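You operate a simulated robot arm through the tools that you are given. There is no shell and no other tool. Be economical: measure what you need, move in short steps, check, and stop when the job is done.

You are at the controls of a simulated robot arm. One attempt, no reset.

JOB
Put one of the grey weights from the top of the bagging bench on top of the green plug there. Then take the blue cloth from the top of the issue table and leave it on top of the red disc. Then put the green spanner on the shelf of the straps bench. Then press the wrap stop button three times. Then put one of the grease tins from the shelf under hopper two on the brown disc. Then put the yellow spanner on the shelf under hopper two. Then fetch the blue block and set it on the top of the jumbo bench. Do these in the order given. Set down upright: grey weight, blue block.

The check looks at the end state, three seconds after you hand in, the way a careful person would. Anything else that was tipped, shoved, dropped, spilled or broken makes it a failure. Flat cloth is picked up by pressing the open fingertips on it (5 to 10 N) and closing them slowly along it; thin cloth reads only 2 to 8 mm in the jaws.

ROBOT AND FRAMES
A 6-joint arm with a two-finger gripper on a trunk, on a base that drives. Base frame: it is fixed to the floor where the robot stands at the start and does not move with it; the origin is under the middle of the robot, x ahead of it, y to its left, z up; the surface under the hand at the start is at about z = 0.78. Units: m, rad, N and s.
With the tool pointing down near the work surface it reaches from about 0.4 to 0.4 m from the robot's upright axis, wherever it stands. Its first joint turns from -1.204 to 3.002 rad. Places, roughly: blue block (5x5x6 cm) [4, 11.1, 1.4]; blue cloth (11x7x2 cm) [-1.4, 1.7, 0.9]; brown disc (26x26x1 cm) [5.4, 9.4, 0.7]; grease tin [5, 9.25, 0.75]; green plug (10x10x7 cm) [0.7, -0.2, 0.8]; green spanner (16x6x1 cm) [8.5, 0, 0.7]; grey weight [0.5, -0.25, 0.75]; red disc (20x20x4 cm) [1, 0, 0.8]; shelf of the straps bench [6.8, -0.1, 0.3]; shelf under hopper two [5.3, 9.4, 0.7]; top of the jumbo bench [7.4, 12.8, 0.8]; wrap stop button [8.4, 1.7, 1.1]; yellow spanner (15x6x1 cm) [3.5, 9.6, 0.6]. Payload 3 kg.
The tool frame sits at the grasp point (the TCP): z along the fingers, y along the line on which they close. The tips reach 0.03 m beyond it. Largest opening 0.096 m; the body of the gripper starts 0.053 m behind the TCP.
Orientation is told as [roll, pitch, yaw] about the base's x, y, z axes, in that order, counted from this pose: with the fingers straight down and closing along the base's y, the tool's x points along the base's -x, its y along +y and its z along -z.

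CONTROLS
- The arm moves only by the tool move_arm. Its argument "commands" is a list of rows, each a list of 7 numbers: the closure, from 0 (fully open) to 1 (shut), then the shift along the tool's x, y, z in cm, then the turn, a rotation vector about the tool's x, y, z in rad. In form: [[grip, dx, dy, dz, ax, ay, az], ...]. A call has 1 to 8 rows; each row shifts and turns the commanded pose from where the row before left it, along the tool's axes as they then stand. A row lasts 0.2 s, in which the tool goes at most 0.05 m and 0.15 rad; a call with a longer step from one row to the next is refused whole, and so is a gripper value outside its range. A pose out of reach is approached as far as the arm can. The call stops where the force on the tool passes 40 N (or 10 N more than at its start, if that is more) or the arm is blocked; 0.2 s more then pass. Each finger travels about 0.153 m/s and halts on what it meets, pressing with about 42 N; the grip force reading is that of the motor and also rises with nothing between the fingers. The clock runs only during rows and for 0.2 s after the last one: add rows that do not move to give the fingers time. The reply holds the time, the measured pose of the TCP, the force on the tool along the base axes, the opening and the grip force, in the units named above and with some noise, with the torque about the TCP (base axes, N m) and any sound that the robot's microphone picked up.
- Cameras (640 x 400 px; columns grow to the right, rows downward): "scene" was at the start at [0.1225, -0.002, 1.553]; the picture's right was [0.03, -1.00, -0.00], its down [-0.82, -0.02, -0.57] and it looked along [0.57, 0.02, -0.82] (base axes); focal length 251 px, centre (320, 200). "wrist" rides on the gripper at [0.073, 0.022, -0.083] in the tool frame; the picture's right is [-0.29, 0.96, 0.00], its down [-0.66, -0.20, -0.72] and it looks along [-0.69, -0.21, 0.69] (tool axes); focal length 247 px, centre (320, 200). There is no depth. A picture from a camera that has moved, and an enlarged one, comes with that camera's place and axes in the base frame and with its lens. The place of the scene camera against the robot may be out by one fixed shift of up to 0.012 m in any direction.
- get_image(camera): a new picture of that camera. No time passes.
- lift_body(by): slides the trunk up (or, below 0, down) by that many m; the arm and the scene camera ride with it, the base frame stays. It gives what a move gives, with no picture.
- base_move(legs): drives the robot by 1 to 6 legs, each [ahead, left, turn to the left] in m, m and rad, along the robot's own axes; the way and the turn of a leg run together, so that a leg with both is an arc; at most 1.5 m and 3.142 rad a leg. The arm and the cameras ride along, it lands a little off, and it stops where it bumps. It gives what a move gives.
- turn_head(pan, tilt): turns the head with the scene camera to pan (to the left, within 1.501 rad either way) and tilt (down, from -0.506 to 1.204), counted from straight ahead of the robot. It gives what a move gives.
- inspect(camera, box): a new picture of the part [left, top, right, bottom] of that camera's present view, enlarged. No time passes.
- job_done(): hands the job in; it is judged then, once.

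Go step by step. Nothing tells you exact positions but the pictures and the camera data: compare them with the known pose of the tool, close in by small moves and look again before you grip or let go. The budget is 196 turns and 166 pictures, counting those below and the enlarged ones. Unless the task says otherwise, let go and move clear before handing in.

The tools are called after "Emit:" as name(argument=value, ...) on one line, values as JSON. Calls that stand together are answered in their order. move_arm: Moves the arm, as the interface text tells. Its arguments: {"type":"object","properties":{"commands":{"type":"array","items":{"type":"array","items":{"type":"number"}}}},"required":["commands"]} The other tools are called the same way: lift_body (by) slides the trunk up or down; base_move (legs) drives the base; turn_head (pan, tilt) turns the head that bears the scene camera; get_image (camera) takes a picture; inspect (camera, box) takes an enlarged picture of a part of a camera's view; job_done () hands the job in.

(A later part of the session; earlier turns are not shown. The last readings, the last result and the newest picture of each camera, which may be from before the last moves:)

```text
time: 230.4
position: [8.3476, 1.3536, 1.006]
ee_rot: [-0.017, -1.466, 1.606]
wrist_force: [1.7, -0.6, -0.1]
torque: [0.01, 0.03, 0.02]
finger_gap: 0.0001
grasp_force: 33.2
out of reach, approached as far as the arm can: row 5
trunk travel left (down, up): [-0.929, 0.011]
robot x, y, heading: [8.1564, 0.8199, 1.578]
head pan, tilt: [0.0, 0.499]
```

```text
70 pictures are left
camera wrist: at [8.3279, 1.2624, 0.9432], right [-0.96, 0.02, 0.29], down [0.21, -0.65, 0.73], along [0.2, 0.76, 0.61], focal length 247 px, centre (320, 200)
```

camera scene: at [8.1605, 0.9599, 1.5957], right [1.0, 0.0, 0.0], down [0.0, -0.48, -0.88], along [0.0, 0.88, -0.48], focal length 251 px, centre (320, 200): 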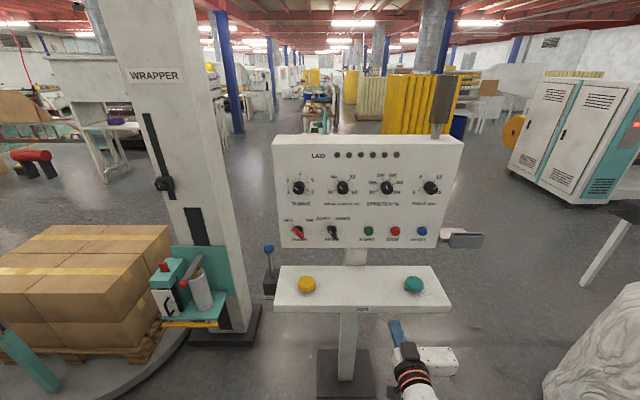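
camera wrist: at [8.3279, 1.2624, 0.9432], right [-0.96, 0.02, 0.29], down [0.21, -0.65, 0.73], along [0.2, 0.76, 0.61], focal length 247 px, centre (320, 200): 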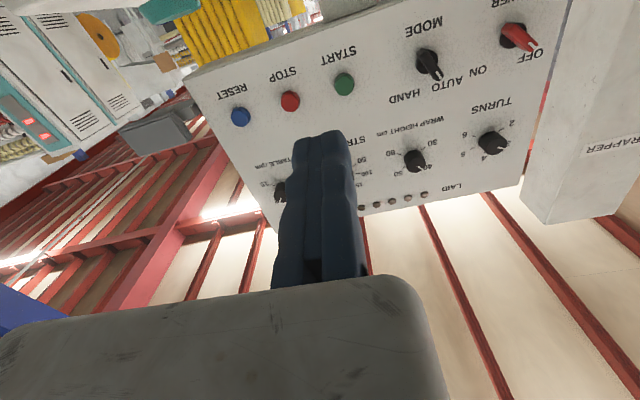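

Triangulating three views, STOP is at ≈ (8.425, 1.70, 1.066). I need to go 8 cm right and 6 cm up, then press along +y.

Emit:
base_move(legs=[[0, -0.077, 0]])

Emit:
move_arm(commands=[[1, -3, 0, 0, 0, 0, 0], [1, -3, 0, 0, 0, 0, 0], [1, 0, 0, 0, 0, 0, 0]])

Emit:
get_image(camera="wrist")

Emit:
inspect(camera="scene", box=[260, 130, 480, 400])

```text
time: 231.4
position: [8.4243, 1.354, 1.009]
ee_rot: [-0.034, -1.466, 1.619]
wrist_force: [0.6, -1.0, 1.0]
torque: [0.01, -0.01, -0.03]
finger_gap: 0.0
grasp_force: 33.1
trunk travel left (down, up): [-0.929, 0.011]
robot x, y, heading: [8.2378, 0.8207, 1.572]
head pan, tilt: [0.0, 0.499]
```

```text
time: 232.2
position: [8.4262, 1.3601, 1.0639]
ee_rot: [-0.025, -1.465, 1.611]
wrist_force: [0.6, 0.9, -1.4]
torque: [0.03, 0.01, -0.01]
finger_gap: 0.0002
grasp_force: 32.4
trunk travel left (down, up): [-0.929, 0.011]
robot x, y, heading: [8.234, 0.8208, 1.574]
head pan, tilt: [0.0, 0.499]
```

```text
69 pictures are left
camera wrist: at [8.4055, 1.2689, 1.0012], right [-0.96, 0.02, 0.29], down [0.21, -0.65, 0.73], along [0.2, 0.76, 0.61], focal length 247 px, centre (320, 200)
```

wrist: 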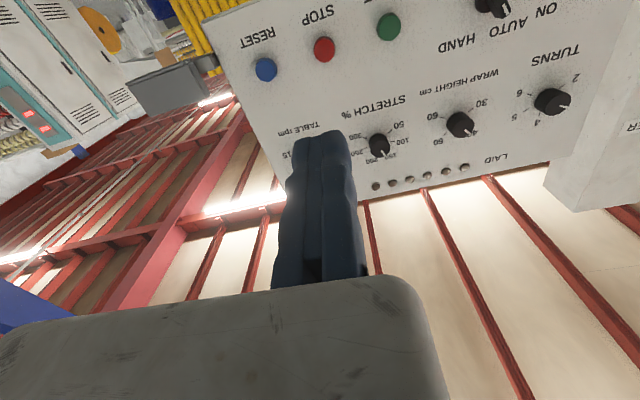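

```text
1.48 times, centred on (370, 265) of scene
camera zoom: at [8.2363, 0.9605, 1.5957], right [1.0, 0.0, 0.0], down [0.0, -0.48, -0.88], along [0.0, 0.88, -0.48], focal length 372 px, centre (246, 104)
```

zoom: 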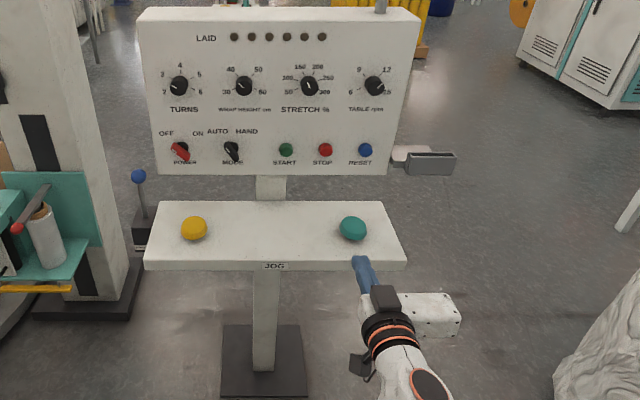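

All views agree. Driving ahead 25 cm, then pressing with the arm.

Emit:
base_move(legs=[[0.25, 0, 0]])

Emit:
get_image(camera="wrist")

Emit:
inspect(camera="scene", box=[300, 180, 460, 340])

```text
time: 234.0
position: [8.4255, 1.6054, 1.0651]
ee_rot: [-0.021, -1.465, 1.607]
wrist_force: [0.8, -0.2, 0.6]
torque: [0.0, -0.01, 0.0]
finger_gap: 0.0001
grasp_force: 33.1
trunk travel left (down, up): [-0.929, 0.011]
robot x, y, heading: [8.2341, 1.0675, 1.57]
head pan, tilt: [0.0, 0.499]
```

```text
67 pictures are left
camera wrist: at [8.4051, 1.5133, 1.0017], right [-0.96, 0.02, 0.29], down [0.21, -0.65, 0.73], along [0.2, 0.76, 0.61], focal length 247 px, centre (320, 200)
```

wrist: 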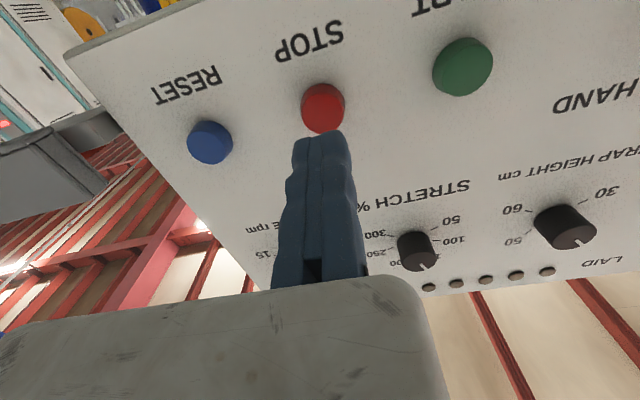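

```text
2.50 times, centred on (380, 260) of scene
camera zoom: at [8.2357, 1.2044, 1.5958], right [1.0, 0.0, 0.0], down [0.0, -0.48, -0.88], along [0.0, 0.88, -0.48], focal length 628 px, centre (170, 50)
```

zoom: 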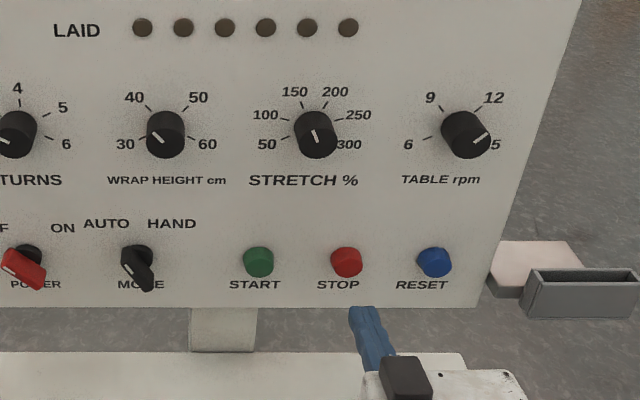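

Aligned with STOP. Approaching in +y and pressing in small steps, listening for a click.

Emit:
move_arm(commands=[[1, -0.32, -0.1, 2.98, 0, 0, 0], [1, -0.11, -0.04, 0.99, 0, 0, 0], [1, 0, 0, 0, 0, 0, 0]])

Emit:
move_arm(commands=[[1, -0.05, -0.02, 0.5, 0, 0, 0], [1, -0.05, -0.02, 0.5, 0, 0, 0], [1, 0, 0, 0, 0, 0, 0]])

Emit:
get_image(camera="wrist")

```text
time: 234.8
position: [8.4266, 1.6439, 1.0642]
ee_rot: [-0.019, -1.466, 1.603]
wrist_force: [-0.4, -0.9, 0.0]
torque: [0.03, 0.0, 0.02]
finger_gap: 0.0
grasp_force: 33.5
trunk travel left (down, up): [-0.929, 0.011]
robot x, y, heading: [8.2321, 1.0661, 1.574]
head pan, tilt: [0.0, 0.499]
```

```text
time: 235.6
position: [8.4255, 1.654, 1.065]
ee_rot: [-0.02, -1.463, 1.606]
wrist_force: [-0.9, -1.3, 0.3]
torque: [-0.02, -0.01, 0.0]
finger_gap: 0.0
grasp_force: 32.9
trunk travel left (down, up): [-0.929, 0.011]
robot x, y, heading: [8.2368, 1.0695, 1.572]
head pan, tilt: [0.0, 0.499]
```

```text
65 pictures are left
camera wrist: at [8.4058, 1.563, 1.001], right [-0.96, 0.02, 0.29], down [0.21, -0.65, 0.73], along [0.2, 0.76, 0.61], focal length 247 px, centre (320, 200)
```

wrist: 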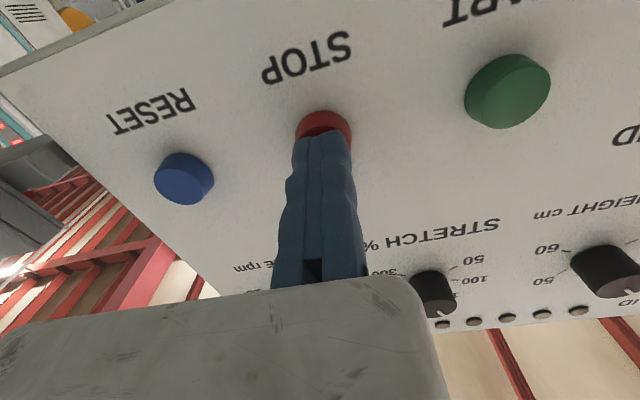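

Tips are at the button. Continuing in 3 mm steps.

Emit:
move_arm(commands=[[1, -0.03, -0.01, 0.3, 0, 0, 0], [1, -0.03, -0.01, 0.3, 0, 0, 0], [1, 0, 0, 0, 0, 0, 0]])

Emit:
move_arm(commands=[[1, -0.03, -0.01, 0.3, 0, 0, 0], [1, -0.03, -0.01, 0.3, 0, 0, 0], [1, 0, 0, 0, 0, 0, 0]])

```text
time: 236.4
position: [8.4271, 1.6599, 1.0657]
ee_rot: [-0.02, -1.465, 1.604]
wrist_force: [0.8, -3.7, -2.0]
torque: [-0.01, 0.02, 0.01]
finger_gap: 0.0059
grasp_force: 32.9
trunk travel left (down, up): [-0.929, 0.011]
robot x, y, heading: [8.2345, 1.0687, 1.575]
head pan, tilt: [0.0, 0.499]
heard: click
```

```text
time: 237.2
position: [8.4264, 1.6623, 1.066]
ee_rot: [-0.02, -1.464, 1.606]
wrist_force: [-2.1, -19.5, -8.5]
torque: [-0.13, -0.04, 0.08]
finger_gap: 0.0061
grasp_force: 33.1
trunk travel left (down, up): [-0.929, 0.011]
robot x, y, heading: [8.2332, 1.0664, 1.572]
head pan, tilt: [0.0, 0.499]
```

One click = one press. Retracting 2 cm, then pressing again.

Emit:
move_arm(commands=[[1, 0.21, 0.07, -2, 0, 0, 0], [1, 0, 0, 0, 0, 0, 0], [1, 0, 0, 0, 0, 0, 0]])

Emit:
move_arm(commands=[[1, -0.09, -0.03, 0.9, 0, 0, 0], [1, -0.03, -0.01, 0.3, 0, 0, 0], [1, -0.03, -0.01, 0.3, 0, 0, 0], [1, -0.02, -0.01, 0.2, 0, 0, 0], [1, 0, 0, 0, 0, 0, 0]])

```text
time: 238.0
position: [8.426, 1.6464, 1.0662]
ee_rot: [-0.02, -1.466, 1.607]
wrist_force: [-0.9, -0.2, -0.4]
torque: [-0.02, -0.02, 0.02]
finger_gap: 0.0
grasp_force: 33.5
trunk travel left (down, up): [-0.929, 0.011]
robot x, y, heading: [8.2344, 1.0719, 1.575]
head pan, tilt: [0.0, 0.499]
```

```text
time: 239.2
position: [8.4272, 1.6611, 1.0655]
ee_rot: [-0.021, -1.465, 1.605]
wrist_force: [-1.4, -8.5, -4.0]
torque: [-0.03, -0.02, -0.01]
finger_gap: 0.0062
grasp_force: 33.1
trunk travel left (down, up): [-0.929, 0.011]
robot x, y, heading: [8.2348, 1.0706, 1.57]
head pan, tilt: [0.0, 0.499]
heard: click
```

Second click. Once more, then withdraw.

Emit:
move_arm(commands=[[1, 0.21, 0.07, -2, 0, 0, 0], [1, 0, 0, 0, 0, 0, 0], [1, 0, 0, 0, 0, 0, 0]])

Emit:
move_arm(commands=[[1, -0.12, -0.04, 1.2, 0, 0, 0], [1, -0.03, -0.01, 0.3, 0, 0, 0], [1, -0.03, -0.01, 0.3, 0, 0, 0], [1, -0.02, -0.01, 0.2, 0, 0, 0], [1, 0, 0, 0, 0, 0, 0]])

Emit:
move_arm(commands=[[1, 0.21, 0.07, -2, 0, 0, 0], [1, 0.3, 0.1, -3, 0, 0, 0], [1, 0, 0, 0, 0, 0, 0]])

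```text
time: 240.0
position: [8.4262, 1.6438, 1.0647]
ee_rot: [-0.024, -1.464, 1.609]
wrist_force: [0.0, 1.2, -0.2]
torque: [0.04, -0.01, -0.01]
finger_gap: 0.0002
grasp_force: 32.7
trunk travel left (down, up): [-0.929, 0.011]
robot x, y, heading: [8.2353, 1.0683, 1.575]
head pan, tilt: [0.0, 0.499]
```

```text
time: 241.2
position: [8.4268, 1.6613, 1.0653]
ee_rot: [-0.024, -1.465, 1.608]
wrist_force: [-1.8, -11.9, -5.4]
torque: [-0.05, -0.04, 0.09]
finger_gap: 0.0061
grasp_force: 32.5
trunk travel left (down, up): [-0.929, 0.011]
robot x, y, heading: [8.2323, 1.0682, 1.573]
head pan, tilt: [0.0, 0.499]
heard: click
```

```text
time: 242.0
position: [8.4258, 1.6165, 1.0652]
ee_rot: [-0.025, -1.463, 1.608]
wrist_force: [-0.3, -0.4, -0.8]
torque: [0.04, 0.02, 0.02]
finger_gap: 0.0
grasp_force: 32.8
trunk travel left (down, up): [-0.929, 0.011]
robot x, y, heading: [8.2345, 1.0699, 1.569]
head pan, tilt: [0.0, 0.499]
```

Three presses done. Backing off and looking north (+y) for a route to hopper two.

Emit:
base_move(legs=[[-0.35, 0, 0]])

Emit:
turn_head(pan=0.35, tilt=0.15)

Emit:
get_image(camera="scene")

Emit:
inspect(camera="scene", box=[150, 120, 470, 320])

```text
time: 244.3
position: [8.4284, 1.2659, 1.0642]
ee_rot: [-0.021, -1.465, 1.599]
wrist_force: [0.0, 0.7, 0.0]
torque: [0.01, 0.02, -0.03]
finger_gap: 0.0
grasp_force: 33.0
trunk travel left (down, up): [-0.929, 0.011]
robot x, y, heading: [8.2356, 0.7162, 1.564]
head pan, tilt: [0.0, 0.499]
```

```text
time: 245.1
position: [8.4274, 1.2642, 1.0646]
ee_rot: [-0.022, -1.464, 1.601]
wrist_force: [0.3, -0.3, 0.3]
torque: [0.02, -0.02, -0.03]
finger_gap: 0.0001
grasp_force: 32.7
trunk travel left (down, up): [-0.929, 0.011]
robot x, y, heading: [8.2325, 0.7206, 1.567]
head pan, tilt: [0.351, 0.15]
```

```text
64 pictures are left
camera scene: at [8.2043, 0.8523, 1.6281], right [0.94, 0.34, 0.0], down [0.05, -0.14, -0.99], along [-0.34, 0.93, -0.15], focal length 251 px, centre (320, 200)
```

scene: 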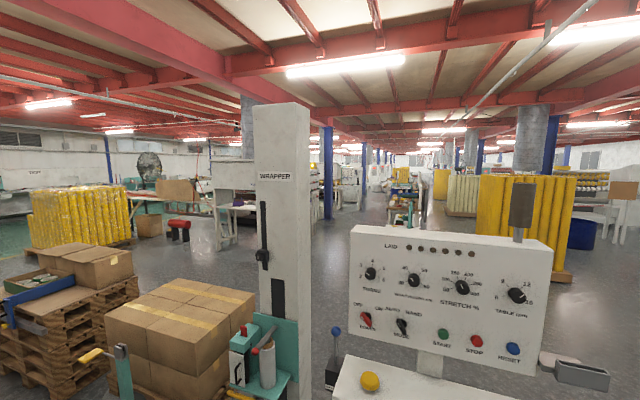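

```text
2.00 times, centred on (310, 220) of scene
camera zoom: at [8.2043, 0.8523, 1.6281], right [0.94, 0.34, 0.0], down [0.05, -0.14, -0.99], along [-0.34, 0.93, -0.15], focal length 502 px, centre (340, 160)
```

zoom: 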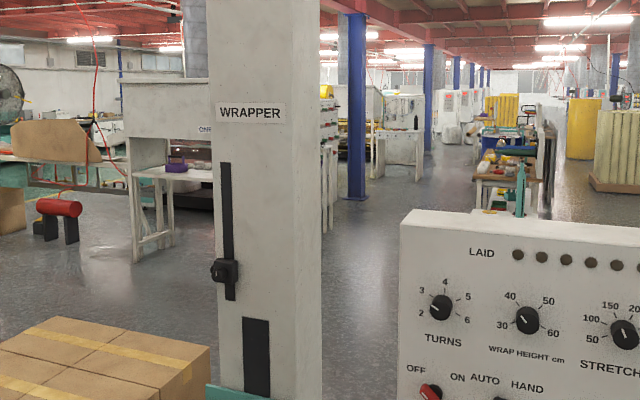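

Emit:
turn_head(pan=-0.45, tilt=0.45)

Emit:
get_image(camera="scene")

```text
time: 246.3
position: [8.4286, 1.2643, 1.0643]
ee_rot: [-0.023, -1.465, 1.602]
wrist_force: [0.0, -0.3, -0.2]
torque: [0.01, 0.02, -0.03]
finger_gap: 0.0
grasp_force: 32.8
trunk travel left (down, up): [-0.929, 0.011]
robot x, y, heading: [8.2355, 0.7216, 1.569]
head pan, tilt: [-0.45, 0.45]
```

```text
62 pictures are left
camera scene: at [8.2759, 0.8479, 1.6002], right [0.9, -0.44, 0.0], down [-0.19, -0.39, -0.9], along [0.39, 0.81, -0.43], focal length 251 px, centre (320, 200)
```

scene: 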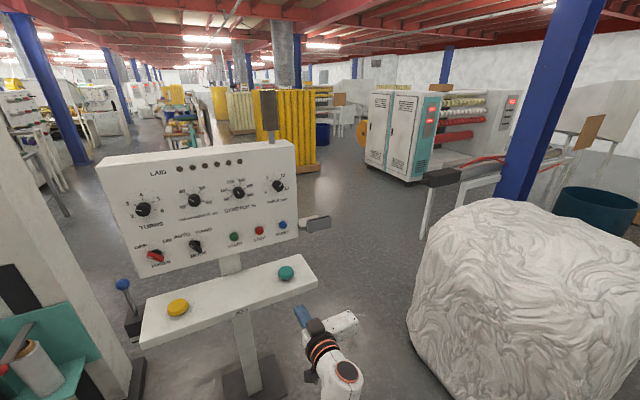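

The east gap is too tight, so I'll go back west along the aisle and then north at x ≈ 4.3.

Emit:
base_move(legs=[[0, 1.5, 0], [0, 1.5, 0], [0, 0.95, 0], [1.4, 0, 0]])

Emit:
turn_head(pan=0.0, tilt=0.2)

Emit:
get_image(camera="scene")

```text
time: 271.8
position: [4.49, 2.6486, 1.0646]
ee_rot: [-0.024, -1.464, 1.6]
wrist_force: [-0.3, -0.6, 0.1]
torque: [0.03, -0.03, -0.01]
finger_gap: 0.0
grasp_force: 33.4
trunk travel left (down, up): [-0.929, 0.011]
robot x, y, heading: [4.2943, 2.1018, 1.562]
head pan, tilt: [-0.45, 0.45]
```

```text
time: 272.7
position: [4.4912, 2.6476, 1.0642]
ee_rot: [-0.021, -1.464, 1.598]
wrist_force: [-1.0, 0.6, 0.1]
torque: [0.0, -0.04, 0.02]
finger_gap: 0.0
grasp_force: 33.0
trunk travel left (down, up): [-0.929, 0.011]
robot x, y, heading: [4.2941, 2.1039, 1.563]
head pan, tilt: [0.0, 0.201]
```

```text
61 pictures are left
camera scene: at [4.2977, 2.2423, 1.6234], right [1.0, -0.01, 0.0], down [0.0, -0.2, -0.98], along [0.01, 0.98, -0.2], focal length 251 px, centre (320, 200)
```

scene: 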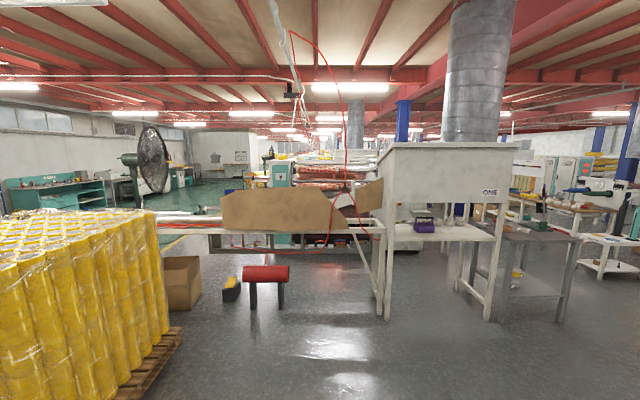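

Hopper line one blocks north here; the open way is east at y ≈ 3.4 then north at x ≈ 7. Moving up, turning to +x and checking.

Emit:
base_move(legs=[[1.2, 0, 0], [0, 0, -1.563]])

Emit:
turn_head(pan=0.15, tilt=0.35)

Emit:
get_image(camera="scene")

```text
time: 282.7
position: [4.854, 3.0883, 1.0645]
ee_rot: [-0.023, -1.464, -0.015]
wrist_force: [0.8, -0.5, 0.3]
torque: [-0.01, 0.0, 0.04]
finger_gap: 0.0002
grasp_force: 33.2
trunk travel left (down, up): [-0.929, 0.011]
robot x, y, heading: [4.3194, 3.312, -0.056]
head pan, tilt: [0.0, 0.201]
```

```text
time: 283.4
position: [4.8538, 3.0901, 1.0645]
ee_rot: [-0.024, -1.464, -0.015]
wrist_force: [0.0, -0.7, -0.3]
torque: [0.01, 0.01, 0.0]
finger_gap: 0.0
grasp_force: 33.1
trunk travel left (down, up): [-0.929, 0.011]
robot x, y, heading: [4.3204, 3.3063, -0.051]
head pan, tilt: [0.15, 0.351]
```

```text
60 pictures are left
camera scene: at [4.4618, 3.311, 1.6095], right [0.1, -1.0, 0.0], down [-0.34, -0.03, -0.94], along [0.93, 0.09, -0.34], focal length 251 px, centre (320, 200)
```

scene: 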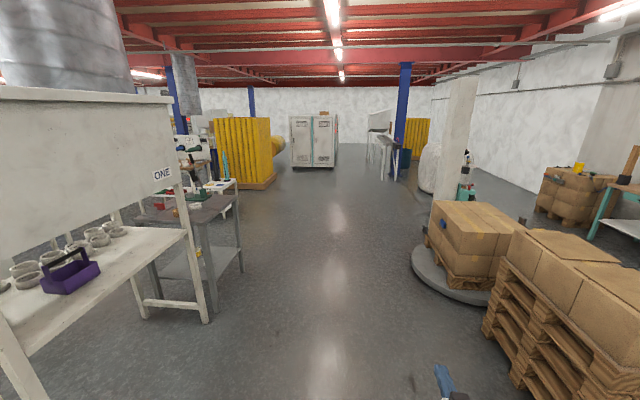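

Clear. Driving east to x ≈ 7.2, then turning north to look up the corridor.

Emit:
base_move(legs=[[0.05, 0, 0.05], [1.45, 0, 0], [1.4, 0, 0], [0, 0, 1.571]])

Emit:
turn_head(pan=0.15, tilt=0.25)

Emit:
get_image(camera="scene")

```text
time: 301.6
position: [7.4277, 3.898, 1.0644]
ee_rot: [-0.022, -1.464, 1.618]
wrist_force: [0.3, 0.2, -0.2]
torque: [-0.03, -0.01, 0.02]
finger_gap: 0.0
grasp_force: 33.5
trunk travel left (down, up): [-0.929, 0.011]
robot x, y, heading: [7.2462, 3.35, 1.581]
head pan, tilt: [0.15, 0.351]
```

```text
time: 302.3
position: [7.4275, 3.8989, 1.0641]
ee_rot: [-0.024, -1.464, 1.618]
wrist_force: [-0.7, -0.3, 0.4]
torque: [-0.04, -0.01, -0.01]
finger_gap: 0.0
grasp_force: 33.2
trunk travel left (down, up): [-0.929, 0.011]
robot x, y, heading: [7.2432, 3.3506, 1.577]
head pan, tilt: [0.15, 0.25]
```

```text
59 pictures are left
camera scene: at [7.2271, 3.489, 1.6188], right [0.99, 0.16, 0.0], down [0.04, -0.24, -0.97], along [-0.15, 0.96, -0.25], focal length 251 px, centre (320, 200)
```

scene: 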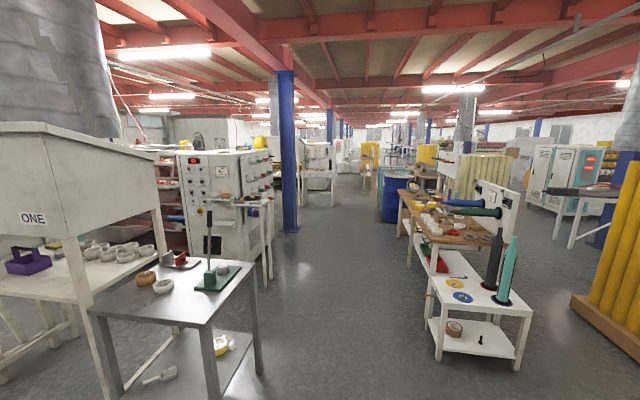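

Corridor is clear along x ≈ 7.1. Driving north 4.8 m and then looking left for hopper two.

Emit:
base_move(legs=[[0, 0.12, -0.006], [1.5, 0, 0], [1.5, 0, 0], [1.5, 0, 0], [0.3, 0, 0]])

Emit:
turn_head(pan=1.1, tilt=0.3)

Emit:
get_image(camera="scene")

```text
time: 326.3
position: [7.2545, 8.7035, 1.0652]
ee_rot: [-0.025, -1.465, 1.631]
wrist_force: [0.7, 0.2, 0.5]
torque: [-0.03, -0.02, 0.01]
finger_gap: 0.0001
grasp_force: 33.1
trunk travel left (down, up): [-0.929, 0.011]
robot x, y, heading: [7.0737, 8.15, 1.594]
head pan, tilt: [0.15, 0.25]
```

```text
time: 327.5
position: [7.2544, 8.7038, 1.0649]
ee_rot: [-0.026, -1.463, 1.631]
wrist_force: [-1.7, 0.1, 0.6]
torque: [-0.05, -0.01, -0.03]
finger_gap: 0.0
grasp_force: 33.3
trunk travel left (down, up): [-0.929, 0.011]
robot x, y, heading: [7.0767, 8.1522, 1.587]
head pan, tilt: [1.1, 0.3]
```

```text
58 pictures are left
camera scene: at [6.9903, 8.2411, 1.6141], right [0.44, 0.9, 0.0], down [0.27, -0.13, -0.96], along [-0.86, 0.42, -0.3], focal length 251 px, centre (320, 200)
```

scene: 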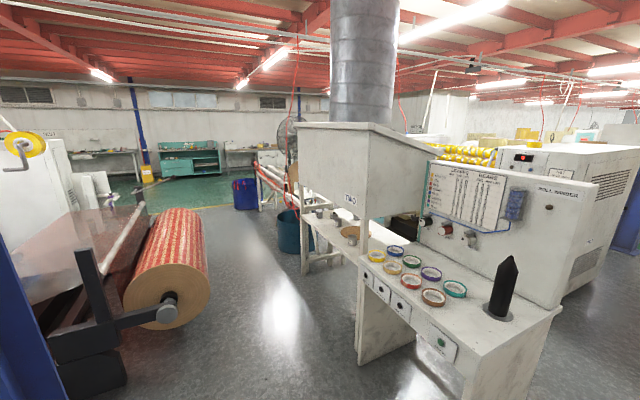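

Emit:
inspect(camera="scene", box=[280, 180, 440, 290])

```text
3.64 times, centred on (360, 235) of scene
camera zoom: at [6.9903, 8.2411, 1.6141], right [0.44, 0.9, 0.0], down [0.27, -0.13, -0.96], along [-0.86, 0.42, -0.3], focal length 913 px, centre (174, 73)
```

zoom: 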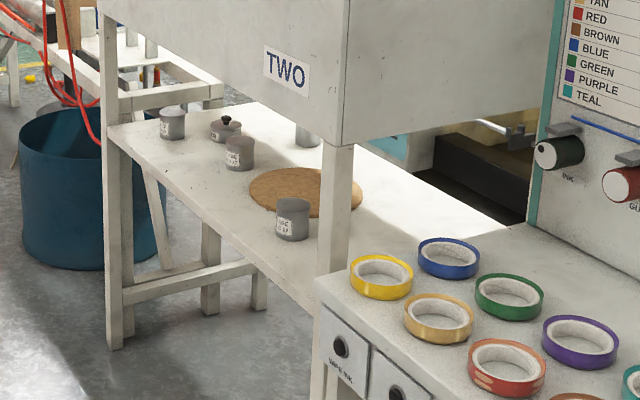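

Hopper two's shelf holds several tins and the brown disc, front edge y ≈ 9.07. I'll fold the hand in, turn to face -x, and drive into the aisle.

Emit:
move_arm(commands=[[0.8, 0, 0, 0, 0, 0.145, 0], [0.5, 0, 0, 0, 0, 0.145, 0], [0.2, 0, 0, 0, 0, 0.145, 0], [0.2, 0, 0, 0, 0, 0.145, 0], [0.2, 0, 0, 0, 0, 0.13, 0], [0.2, 2.9, 0, -2.74, 0, 0, 0], [0.2, 2.9, 0, -2.74, 0, 0, 0], [0.2, 0, 0, 0, 0, 0, 0]])

Emit:
base_move(legs=[[0.32, 0, 0], [0, 0, 1.555], [1.2, 0, 0]])

Emit:
turn_head(pan=-0.75, tilt=0.6)

Emit:
get_image(camera="scene")

```text
time: 329.3
position: [7.2734, 8.6409, 0.9987]
ee_rot: [-0.009, -1.402, 1.619]
wrist_force: [0.8, 0.0, 0.0]
torque: [0.0, 0.02, 0.02]
finger_gap: 0.0768
grasp_force: 0.0
out of reach, approached as far as the arm can: row 1, 2, 3, 4, 5
trunk travel left (down, up): [-0.929, 0.011]
robot x, y, heading: [7.0769, 8.1523, 1.589]
head pan, tilt: [1.1, 0.3]
```

```text
time: 341.0
position: [5.3611, 8.6727, 0.9985]
ee_rot: [-0.013, -1.403, -3.107]
wrist_force: [-0.8, 0.6, 0.1]
torque: [-0.03, 0.0, 0.0]
finger_gap: 0.0769
grasp_force: 0.1
trunk travel left (down, up): [-0.929, 0.011]
robot x, y, heading: [5.8435, 8.4647, -3.139]
head pan, tilt: [1.1, 0.3]
```

```text
time: 342.8
position: [5.3615, 8.673, 0.9991]
ee_rot: [-0.014, -1.404, -3.109]
wrist_force: [-0.5, 0.2, 0.8]
torque: [-0.02, -0.04, 0.0]
finger_gap: 0.077
grasp_force: 0.2
trunk travel left (down, up): [-0.929, 0.011]
robot x, y, heading: [5.8449, 8.4652, -3.137]
head pan, tilt: [-0.75, 0.6]
```

```text
56 pictures are left
camera scene: at [5.7302, 8.5216, 1.5866], right [0.68, 0.73, 0.0], down [0.41, -0.38, -0.83], along [-0.61, 0.56, -0.56], focal length 251 px, centre (320, 200)
```

scene: 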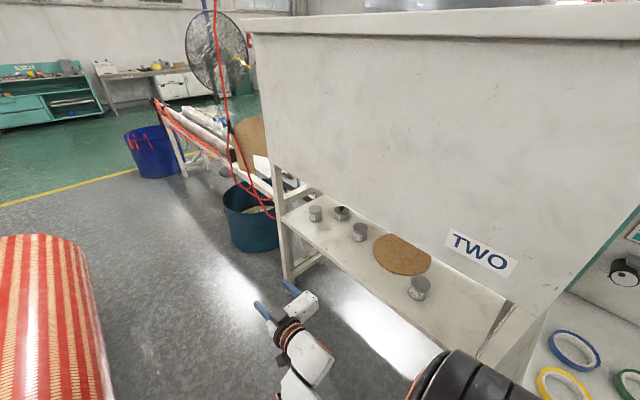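

Emit:
inspect(camera="scene", box=[280, 190, 460, 320])

Emit:
move_arm(commands=[[0.2, 0, 0, 0, 0, 0.13, 0], [0.2, 0, 0, 0, 0, 0.13, 0], [0.2, 0, 0, 0, 0, 0.13, 0], [0.2, 0, 0, 0, 0, 0.13, 0], [0.2, 0, 0, 0, 0, 0.13, 0], [0.2, 0, 0, 0, 0, 0, 0]])

```text
3.08 times, centred on (370, 255) of scene
camera zoom: at [5.7302, 8.5216, 1.5866], right [0.68, 0.73, 0.0], down [0.41, -0.38, -0.83], along [-0.61, 0.56, -0.56], focal length 773 px, centre (166, 31)
```

zoom: 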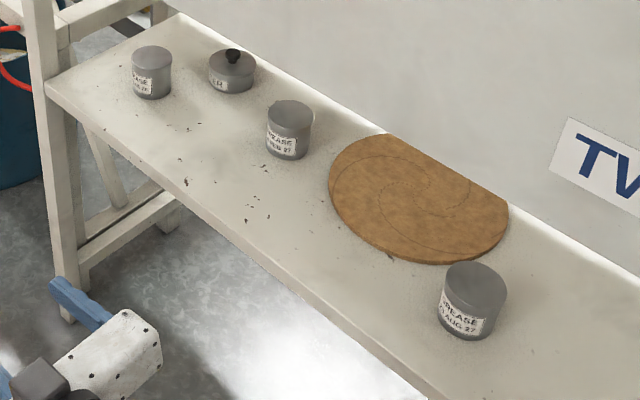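

```text
time: 344.2
position: [5.3636, 8.6776, 0.9896]
ee_rot: [0.001, -1.284, -3.112]
wrist_force: [0.3, 0.6, -0.9]
torque: [0.03, 0.01, -0.01]
finger_gap: 0.0765
grasp_force: 0.0
out of reach, approached as far as the arm can: row 1, 2, 3, 4, 5
trunk travel left (down, up): [-0.929, 0.011]
robot x, y, heading: [5.8419, 8.4641, -3.136]
head pan, tilt: [-0.75, 0.6]
```

Tins: right one ≈ (5.553, 9.22), ~8 cm wide, nearest and next to the disc (centre ≈ (5.385, 9.365)). I'll come into position facing +y and set the tool pitch to about -1.0.

Emit:
base_move(legs=[[0.53, 0.04, 0], [0, 0, -1.575]])

Emit:
move_arm(commands=[[0, -0.9, 0, 2.9, 0, 0, 0], [0, -0.5, 0, 1.9, 0, 0, 0], [0, 0, 0, 0, 0, 0.14, 0], [0, 0, 0, 0, 0, 0.14, 0], [0, 0, 0, 0, 0, 0, 0]])

Emit:
turn_head(pan=-0.1, tilt=0.7)

Emit:
get_image(camera="scene")

```text
time: 351.1
position: [5.5265, 8.9042, 0.9889]
ee_rot: [0.002, -1.283, 1.604]
wrist_force: [0.5, 0.3, 0.3]
torque: [-0.02, -0.03, 0.0]
finger_gap: 0.0768
grasp_force: 0.0
trunk travel left (down, up): [-0.929, 0.011]
robot x, y, heading: [5.3176, 8.4224, 1.581]
head pan, tilt: [-0.75, 0.6]
```

```text
time: 352.3
position: [5.4928, 8.9597, 1.0015]
ee_rot: [0.088, -1.179, 1.655]
wrist_force: [-0.9, 0.9, 0.1]
torque: [0.01, -0.05, -0.02]
finger_gap: 0.096
grasp_force: 0.0
out of reach, approached as far as the arm can: row 3, 4
trunk travel left (down, up): [-0.929, 0.011]
robot x, y, heading: [5.3175, 8.4252, 1.576]
head pan, tilt: [-0.75, 0.6]
```

```text
time: 353.4
position: [5.4931, 8.9612, 1.0027]
ee_rot: [0.092, -1.18, 1.65]
wrist_force: [-0.5, 0.3, -0.1]
torque: [0.02, 0.0, 0.05]
finger_gap: 0.0959
grasp_force: 0.2
trunk travel left (down, up): [-0.929, 0.011]
robot x, y, heading: [5.3148, 8.4215, 1.576]
head pan, tilt: [-0.099, 0.7]
```

```text
54 pictures are left
camera scene: at [5.3252, 8.5546, 1.578], right [1.0, -0.09, 0.0], down [-0.06, -0.64, -0.77], along [0.07, 0.76, -0.64], focal length 251 px, centre (320, 200)
```

scene: 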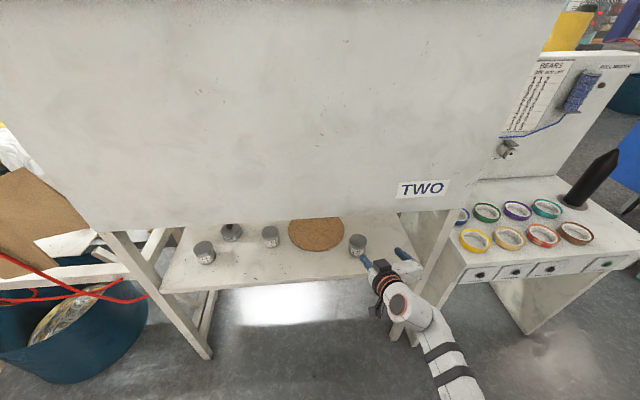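

The limit seems to be lateral (hand too close to the robot's midline). Moving the hand right 4 cm and levelling to pitch -1.0.

Emit:
move_arm(commands=[[0, 0, -2.5, 0, 0, 0, 0], [0, 0, -2.5, 0, 0, 0, 0], [0, 0, 0, 0, -0.09, 0, 0], [0, 0, 0, 0, 0, 0.09, 0], [0, 0, 0, 0, 0, 0.09, 0], [0, 0, 0, 0, 0, 0, 0]])

```text
time: 354.8
position: [5.5444, 8.9694, 1.0005]
ee_rot: [0.127, -1.002, 1.713]
wrist_force: [-0.7, -0.1, 0.7]
torque: [0.02, 0.01, 0.03]
finger_gap: 0.0959
grasp_force: 0.1
trunk travel left (down, up): [-0.929, 0.011]
robot x, y, heading: [5.3167, 8.4254, 1.576]
head pan, tilt: [-0.099, 0.7]
```

Emit:
move_arm(commands=[[0, 0, 0, 0, 0.127, 0, 0], [0, 0, 0, 0, 0.115, 0, 0.074], [0, 0, 0, 0, 0, 0, 0]])

Emit:
get_image(camera="wrist")

Emit:
inspect(camera="scene", box=[260, 190, 440, 310])

```text
time: 355.6
position: [5.5519, 8.9798, 0.9911]
ee_rot: [0.005, -1.005, 1.58]
wrist_force: [0.3, 0.4, -0.3]
torque: [0.03, 0.02, 0.02]
finger_gap: 0.0959
grasp_force: 0.0
out of reach, approached as far as the arm can: row 2
trunk travel left (down, up): [-0.929, 0.011]
robot x, y, heading: [5.316, 8.4234, 1.579]
head pan, tilt: [-0.099, 0.7]
```

```text
53 pictures are left
camera wrist: at [5.5307, 8.8685, 0.9736], right [-0.96, 0.15, 0.25], down [0.21, -0.25, 0.94], along [0.2, 0.96, 0.21], focal length 247 px, centre (320, 200)
```

wrist: 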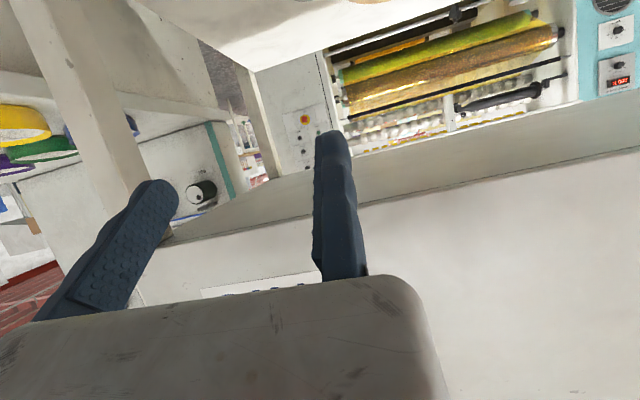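

```text
3.33 times, centred on (350, 250) of scene
camera zoom: at [5.3257, 8.5547, 1.578], right [1.0, -0.09, 0.0], down [-0.06, -0.64, -0.76], along [0.07, 0.76, -0.64], focal length 837 px, centre (220, 33)
```

zoom: 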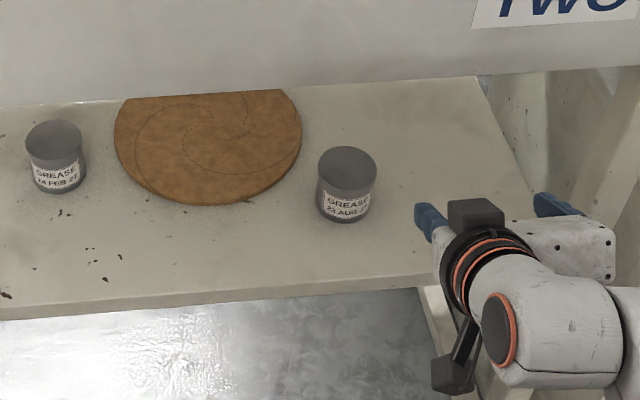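

Pose is good. Shelf z ≈ 0.704, right tin at (5.550, 9.228), dia ≈ 7.5 cm, height 6 cm. Shifting left 4.5 cm, lowering outside the shelf to TCP z ≈ 0.752, and looking.

Emit:
base_move(legs=[[0, 0.046, -0.008]])

Emit:
lift_body(by=-0.238)

Emit:
base_move(legs=[[0.1, 0, 0]])

Emit:
get_image(camera="wrist")

Emit:
inspect(camera="scene", box=[280, 120, 480, 280])

```text
time: 356.5
position: [5.514, 8.978, 0.9898]
ee_rot: [0.009, -1.004, 1.567]
wrist_force: [-0.2, -0.8, -0.7]
torque: [0.01, 0.04, 0.04]
finger_gap: 0.0961
grasp_force: 0.1
trunk travel left (down, up): [-0.929, 0.011]
robot x, y, heading: [5.2714, 8.4273, 1.57]
head pan, tilt: [-0.099, 0.7]
```

```text
time: 358.9
position: [5.5106, 8.9761, 0.7533]
ee_rot: [0.003, -1.004, 1.573]
wrist_force: [-0.2, 0.0, 0.5]
torque: [0.02, -0.02, 0.0]
finger_gap: 0.0961
grasp_force: 0.2
trunk travel left (down, up): [-0.691, 0.249]
robot x, y, heading: [5.2705, 8.4236, 1.571]
head pan, tilt: [-0.099, 0.7]
```

```text
time: 360.1
position: [5.5128, 9.0762, 0.7513]
ee_rot: [0.004, -1.005, 1.571]
wrist_force: [-0.7, 0.3, -0.3]
torque: [-0.03, -0.04, 0.01]
finger_gap: 0.0963
grasp_force: 0.0
trunk travel left (down, up): [-0.691, 0.249]
robot x, y, heading: [5.2737, 8.5249, 1.567]
head pan, tilt: [-0.099, 0.7]
```

```text
51 pictures are left
camera wrist: at [5.4905, 8.9657, 0.7355], right [-0.96, 0.16, 0.25], down [0.21, -0.25, 0.95], along [0.21, 0.95, 0.21], focal length 247 px, centre (320, 200)
```

wrist: 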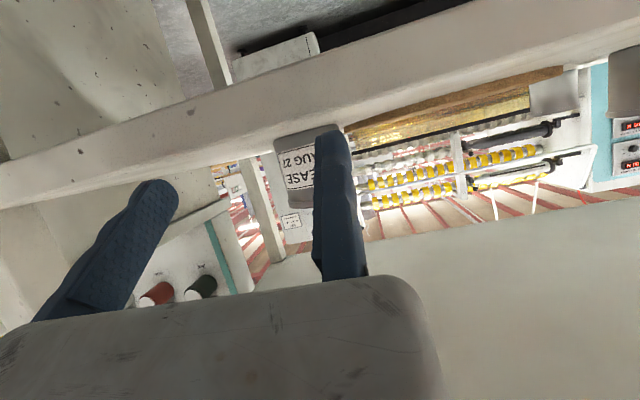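

```text
2.50 times, centred on (380, 200) of scene
camera zoom: at [5.2815, 8.6546, 1.3399], right [0.99, -0.1, 0.0], down [-0.07, -0.64, -0.76], along [0.08, 0.76, -0.64], focal length 628 px, centre (170, 200)
```

zoom: 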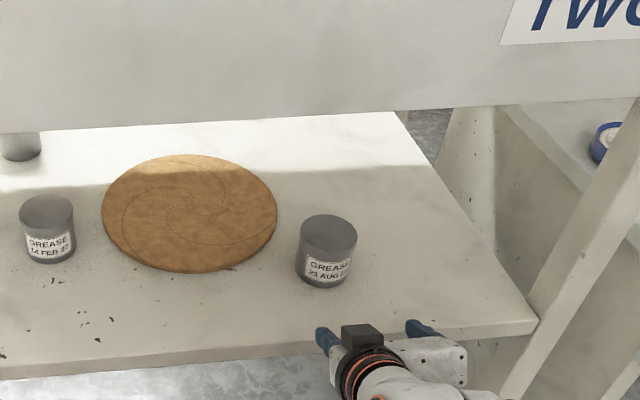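

Emit:
inspect(camera="wrist", box=[200, 60, 400, 230])

```text
2.35 times, centred on (300, 145) of wrist
camera zoom: at [5.4905, 8.9657, 0.7355], right [-0.96, 0.16, 0.25], down [0.21, -0.25, 0.95], along [0.21, 0.95, 0.21], focal length 581 px, centre (367, 329)
```

zoom: 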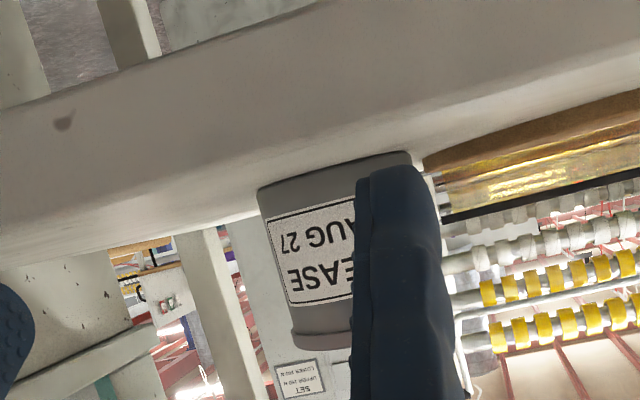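

Tin per wrist view: centre x ≈ 5.547, shelf ≈ 0.718. I'll raise 1.4 cm (camera clearance), shift left 1 cm, then advance in two steps.

Emit:
lift_body(by=0.014)

Emit:
move_arm(commands=[[0, 0, 1.0, 0, 0, 0, 0], [0, 0, 0, 0, 0, 0, 0]])

Emit:
base_move(legs=[[0.08, 0, 0]])

Emit:
get_image(camera="wrist")

Emit:
inspect(camera="scene", box=[320, 140, 460, 260])

```text
time: 360.7
position: [5.5122, 9.0765, 0.7659]
ee_rot: [0.002, -1.003, 1.571]
wrist_force: [-0.1, -0.8, -0.2]
torque: [0.02, -0.02, -0.03]
finger_gap: 0.0961
grasp_force: 0.0
trunk travel left (down, up): [-0.705, 0.235]
robot x, y, heading: [5.2683, 8.521, 1.566]
head pan, tilt: [-0.099, 0.7]
```

```text
time: 361.3
position: [5.5024, 9.076, 0.7666]
ee_rot: [0.008, -1.005, 1.573]
wrist_force: [0.1, -0.2, -0.1]
torque: [0.0, 0.0, -0.02]
finger_gap: 0.0958
grasp_force: 0.0
trunk travel left (down, up): [-0.705, 0.235]
robot x, y, heading: [5.269, 8.5228, 1.564]
head pan, tilt: [-0.099, 0.7]
```

```text
time: 362.4
position: [5.5017, 9.1569, 0.7656]
ee_rot: [0.005, -1.003, 1.576]
wrist_force: [-0.1, -0.1, -0.2]
torque: [-0.01, 0.04, 0.0]
finger_gap: 0.096
grasp_force: 0.0
trunk travel left (down, up): [-0.705, 0.235]
robot x, y, heading: [5.2738, 8.6038, 1.566]
head pan, tilt: [-0.099, 0.7]
```

```text
48 pictures are left
camera wrist: at [5.4817, 9.0464, 0.7488], right [-0.96, 0.15, 0.25], down [0.21, -0.25, 0.94], along [0.2, 0.96, 0.21], focal length 247 px, centre (320, 200)
```

wrist: 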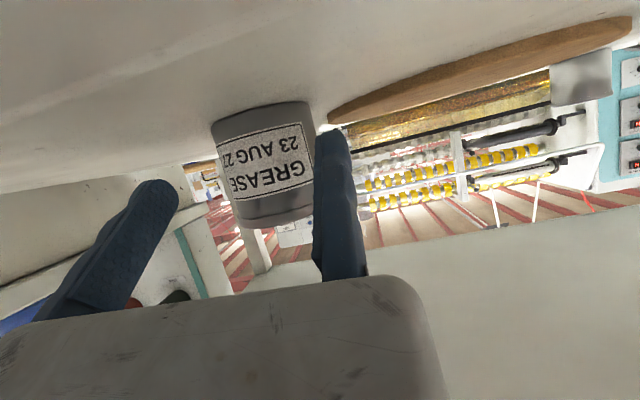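

```text
3.33 times, centred on (390, 200) of scene
camera zoom: at [5.2817, 8.7347, 1.3539], right [0.99, -0.1, 0.0], down [-0.07, -0.64, -0.76], along [0.08, 0.76, -0.64], focal length 837 px, centre (87, 200)
```

zoom: 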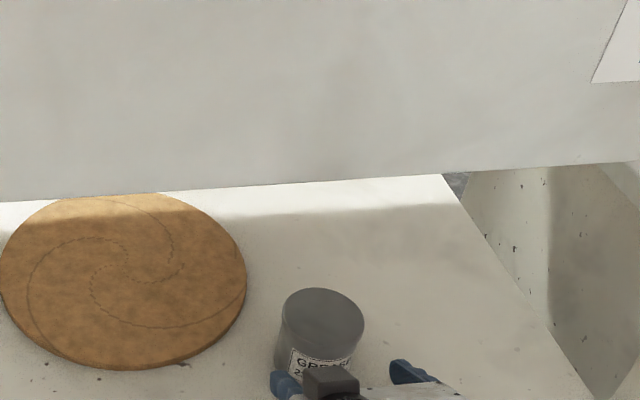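

Slightly re-centring (4 mm right), then advancing the last 7 cm.

Emit:
move_arm(commands=[[0, 0, -0.4, 0, 0, 0, 0], [0, 0, 0, 0, 0, 0, 0]])

Emit:
base_move(legs=[[0.035, 0, 0]])

Emit:
get_image(camera="wrist")

```text
time: 363.0
position: [5.506, 9.1568, 0.7675]
ee_rot: [0.005, -1.005, 1.574]
wrist_force: [-0.4, 0.6, 0.5]
torque: [-0.03, -0.04, 0.0]
finger_gap: 0.0955
grasp_force: 0.0
trunk travel left (down, up): [-0.705, 0.235]
robot x, y, heading: [5.2734, 8.6029, 1.566]
head pan, tilt: [-0.099, 0.7]
```

```text
time: 363.8
position: [5.5071, 9.1929, 0.7673]
ee_rot: [0.006, -1.005, 1.578]
wrist_force: [0.4, -0.2, -1.0]
torque: [-0.01, 0.01, 0.0]
finger_gap: 0.096
grasp_force: 0.0
trunk travel left (down, up): [-0.705, 0.235]
robot x, y, heading: [5.2736, 8.6335, 1.568]
head pan, tilt: [-0.099, 0.7]
```

```text
46 pictures are left
camera wrist: at [5.4858, 9.0818, 0.7491], right [-0.96, 0.15, 0.25], down [0.21, -0.25, 0.94], along [0.2, 0.96, 0.21], focal length 247 px, centre (320, 200)
```

wrist: 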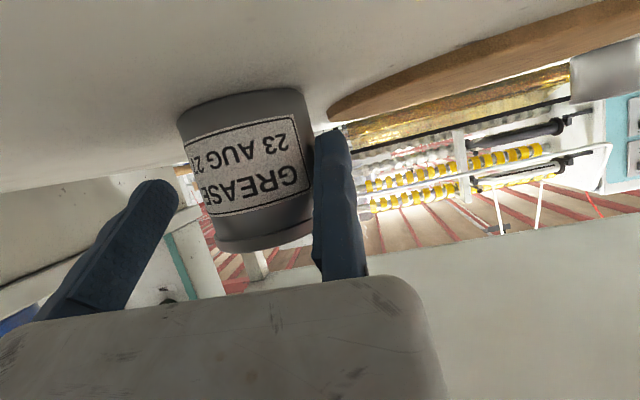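

Clear on both sides. Advancing 3.5 cm and closing.

Emit:
base_move(legs=[[0.035, 0, 0]])

Emit:
move_arm(commands=[[0, 0, 0.3, 0, 0, 0, 0], [0.08, 0, 0, 0, 0, 0, 0], [0.14, 0, 0, 0, 0, 0, 0], [0.2, 0, 0, 0, 0, 0, 0], [0.26, 0, 0, 0, 0, 0, 0], [0.34, 0, 0, 0, 0, 0, 0], [0.4, 0, 0, 0, 0, 0, 0], [0.4, 0, 0, 0, 0, 0, 0]])

Emit:
get_image(camera="wrist")

```text
time: 364.7
position: [5.5072, 9.2273, 0.7663]
ee_rot: [0.005, -1.005, 1.576]
wrist_force: [0.4, 0.1, -0.7]
torque: [0.01, 0.0, 0.01]
finger_gap: 0.0962
grasp_force: 0.0
trunk travel left (down, up): [-0.705, 0.235]
robot x, y, heading: [5.2704, 8.6716, 1.564]
head pan, tilt: [-0.099, 0.7]
```

```text
time: 366.5
position: [5.5043, 9.2277, 0.7662]
ee_rot: [0.006, -1.005, 1.576]
wrist_force: [0.6, 1.2, 1.5]
torque: [0.0, -0.02, -0.01]
finger_gap: 0.0698
grasp_force: 42.4
trunk travel left (down, up): [-0.705, 0.235]
robot x, y, heading: [5.2729, 8.6729, 1.569]
head pan, tilt: [-0.099, 0.7]
```

```text
45 pictures are left
camera wrist: at [5.483, 9.1169, 0.7494], right [-0.96, 0.15, 0.25], down [0.21, -0.25, 0.94], along [0.2, 0.96, 0.21], focal length 247 px, centre (320, 200)
```

wrist: 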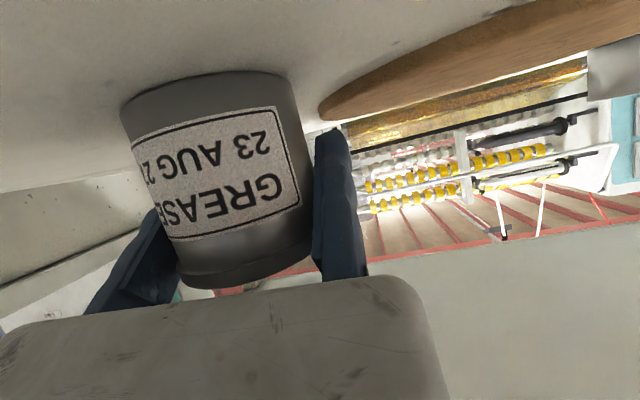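

Gripped at 70 mm. Lifting only 2.5 cm (hopper overhead), then left over the disc and in.

Emit:
lift_body(by=0.025)

Emit:
base_move(legs=[[0, 0.155, 0.005], [0.05, 0, 0]])

Emit:
get_image(camera="wrist")

Emit:
get_image(camera="scene")

```text
time: 367.2
position: [5.5025, 9.2271, 0.791]
ee_rot: [0.006, -1.004, 1.576]
wrist_force: [0.4, 0.3, -2.1]
torque: [0.02, 0.04, 0.0]
finger_gap: 0.0704
grasp_force: 42.5
trunk travel left (down, up): [-0.73, 0.21]
robot x, y, heading: [5.2741, 8.6726, 1.566]
head pan, tilt: [-0.099, 0.7]
```

```text
time: 369.1
position: [5.3493, 9.2787, 0.7906]
ee_rot: [0.004, -1.004, 1.582]
wrist_force: [-0.3, 0.1, -2.4]
torque: [0.03, 0.05, 0.0]
finger_gap: 0.07
grasp_force: 41.8
trunk travel left (down, up): [-0.73, 0.21]
robot x, y, heading: [5.1202, 8.722, 1.572]
head pan, tilt: [-0.099, 0.7]
```

```text
44 pictures are left
camera wrist: at [5.329, 9.1684, 0.7739], right [-0.96, 0.14, 0.25], down [0.21, -0.25, 0.94], along [0.2, 0.96, 0.21], focal length 247 px, centre (320, 200)
```

wrist: 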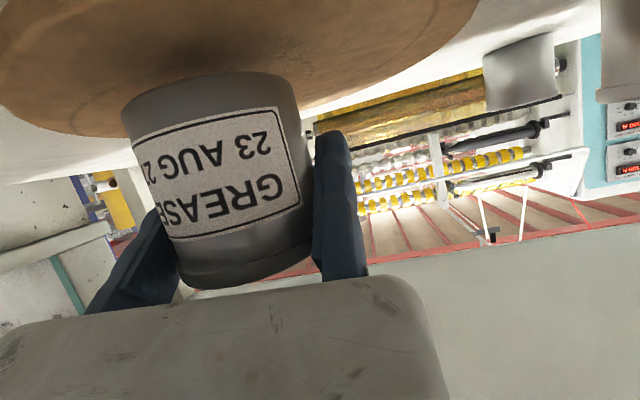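

```text
43 pictures are left
camera scene: at [5.1291, 8.8554, 1.3789], right [0.99, -0.1, 0.0], down [-0.06, -0.64, -0.76], along [0.08, 0.76, -0.64], focal length 251 px, centre (320, 200)
```

scene: 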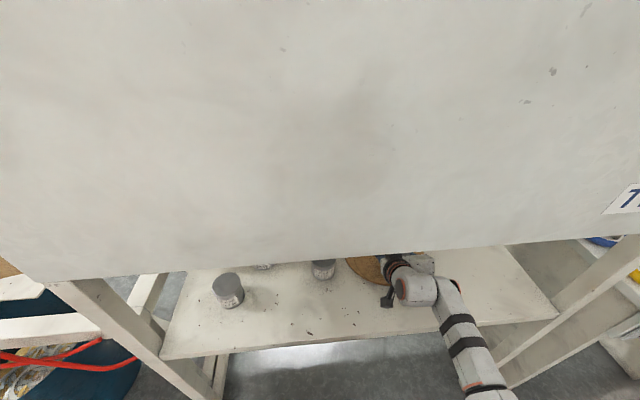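

Over the disc. Advancing 4 cm more and lowering to contact.

Emit:
base_move(legs=[[0.04, 0, 0]])

Emit:
lift_body(by=-0.01)

Emit:
get_image(camera="wrist")

```text
time: 370.0
position: [5.3499, 9.3191, 0.7905]
ee_rot: [0.006, -1.003, 1.58]
wrist_force: [-0.4, -0.1, -2.5]
torque: [-0.01, 0.06, -0.03]
finger_gap: 0.0698
grasp_force: 41.9
trunk travel left (down, up): [-0.73, 0.21]
robot x, y, heading: [5.1233, 8.762, 1.572]
head pan, tilt: [-0.099, 0.7]
```

```text
time: 370.6
position: [5.3491, 9.3189, 0.7804]
ee_rot: [0.005, -1.004, 1.579]
wrist_force: [-0.3, 0.1, -1.6]
torque: [0.03, 0.07, -0.01]
finger_gap: 0.0697
grasp_force: 41.4
trunk travel left (down, up): [-0.72, 0.22]
robot x, y, heading: [5.1195, 8.7603, 1.571]
head pan, tilt: [-0.099, 0.7]
```

```text
42 pictures are left
camera wrist: at [5.3295, 9.2083, 0.7636], right [-0.96, 0.14, 0.25], down [0.21, -0.25, 0.94], along [0.2, 0.96, 0.21], focal length 247 px, centre (320, 200)
```

wrist: 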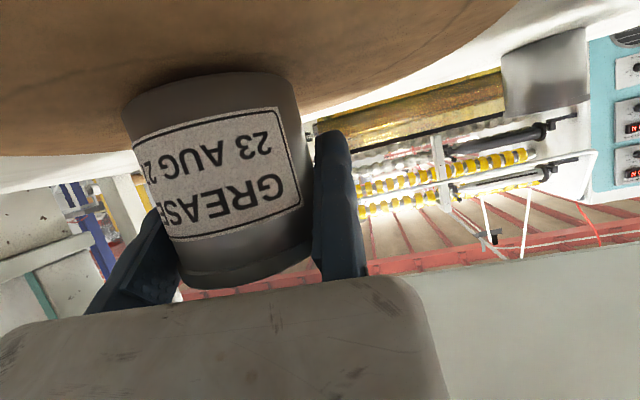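

Emit:
move_arm(commands=[[0.4, 0.17, 0, 0.107, 0, 0, 0], [0.4, 0, 0, 0, 0, 0, 0], [0.4, 0.17, 0, 0.107, 0, 0, 0], [0.4, 0, 0, 0, 0, 0, 0]])

Emit:
move_arm(commands=[[0.4, 0.1, 0, 0.06, 0, 0, 0], [0.4, 0, 0, 0, 0, 0, 0]])

```text
time: 371.6
position: [5.3501, 9.3176, 0.7771]
ee_rot: [0.006, -1.004, 1.579]
wrist_force: [0.4, 0.7, -1.5]
torque: [0.0, 0.06, 0.04]
finger_gap: 0.0696
grasp_force: 42.0
trunk travel left (down, up): [-0.72, 0.22]
robot x, y, heading: [5.1193, 8.7605, 1.566]
head pan, tilt: [-0.099, 0.7]
```

```text
time: 372.2
position: [5.35, 9.3198, 0.7762]
ee_rot: [0.007, -1.003, 1.58]
wrist_force: [-0.2, 0.0, -1.9]
torque: [0.01, 0.08, 0.01]
finger_gap: 0.0699
grasp_force: 42.0
trunk travel left (down, up): [-0.72, 0.22]
robot x, y, heading: [5.1197, 8.7646, 1.571]
head pan, tilt: [-0.099, 0.7]
```

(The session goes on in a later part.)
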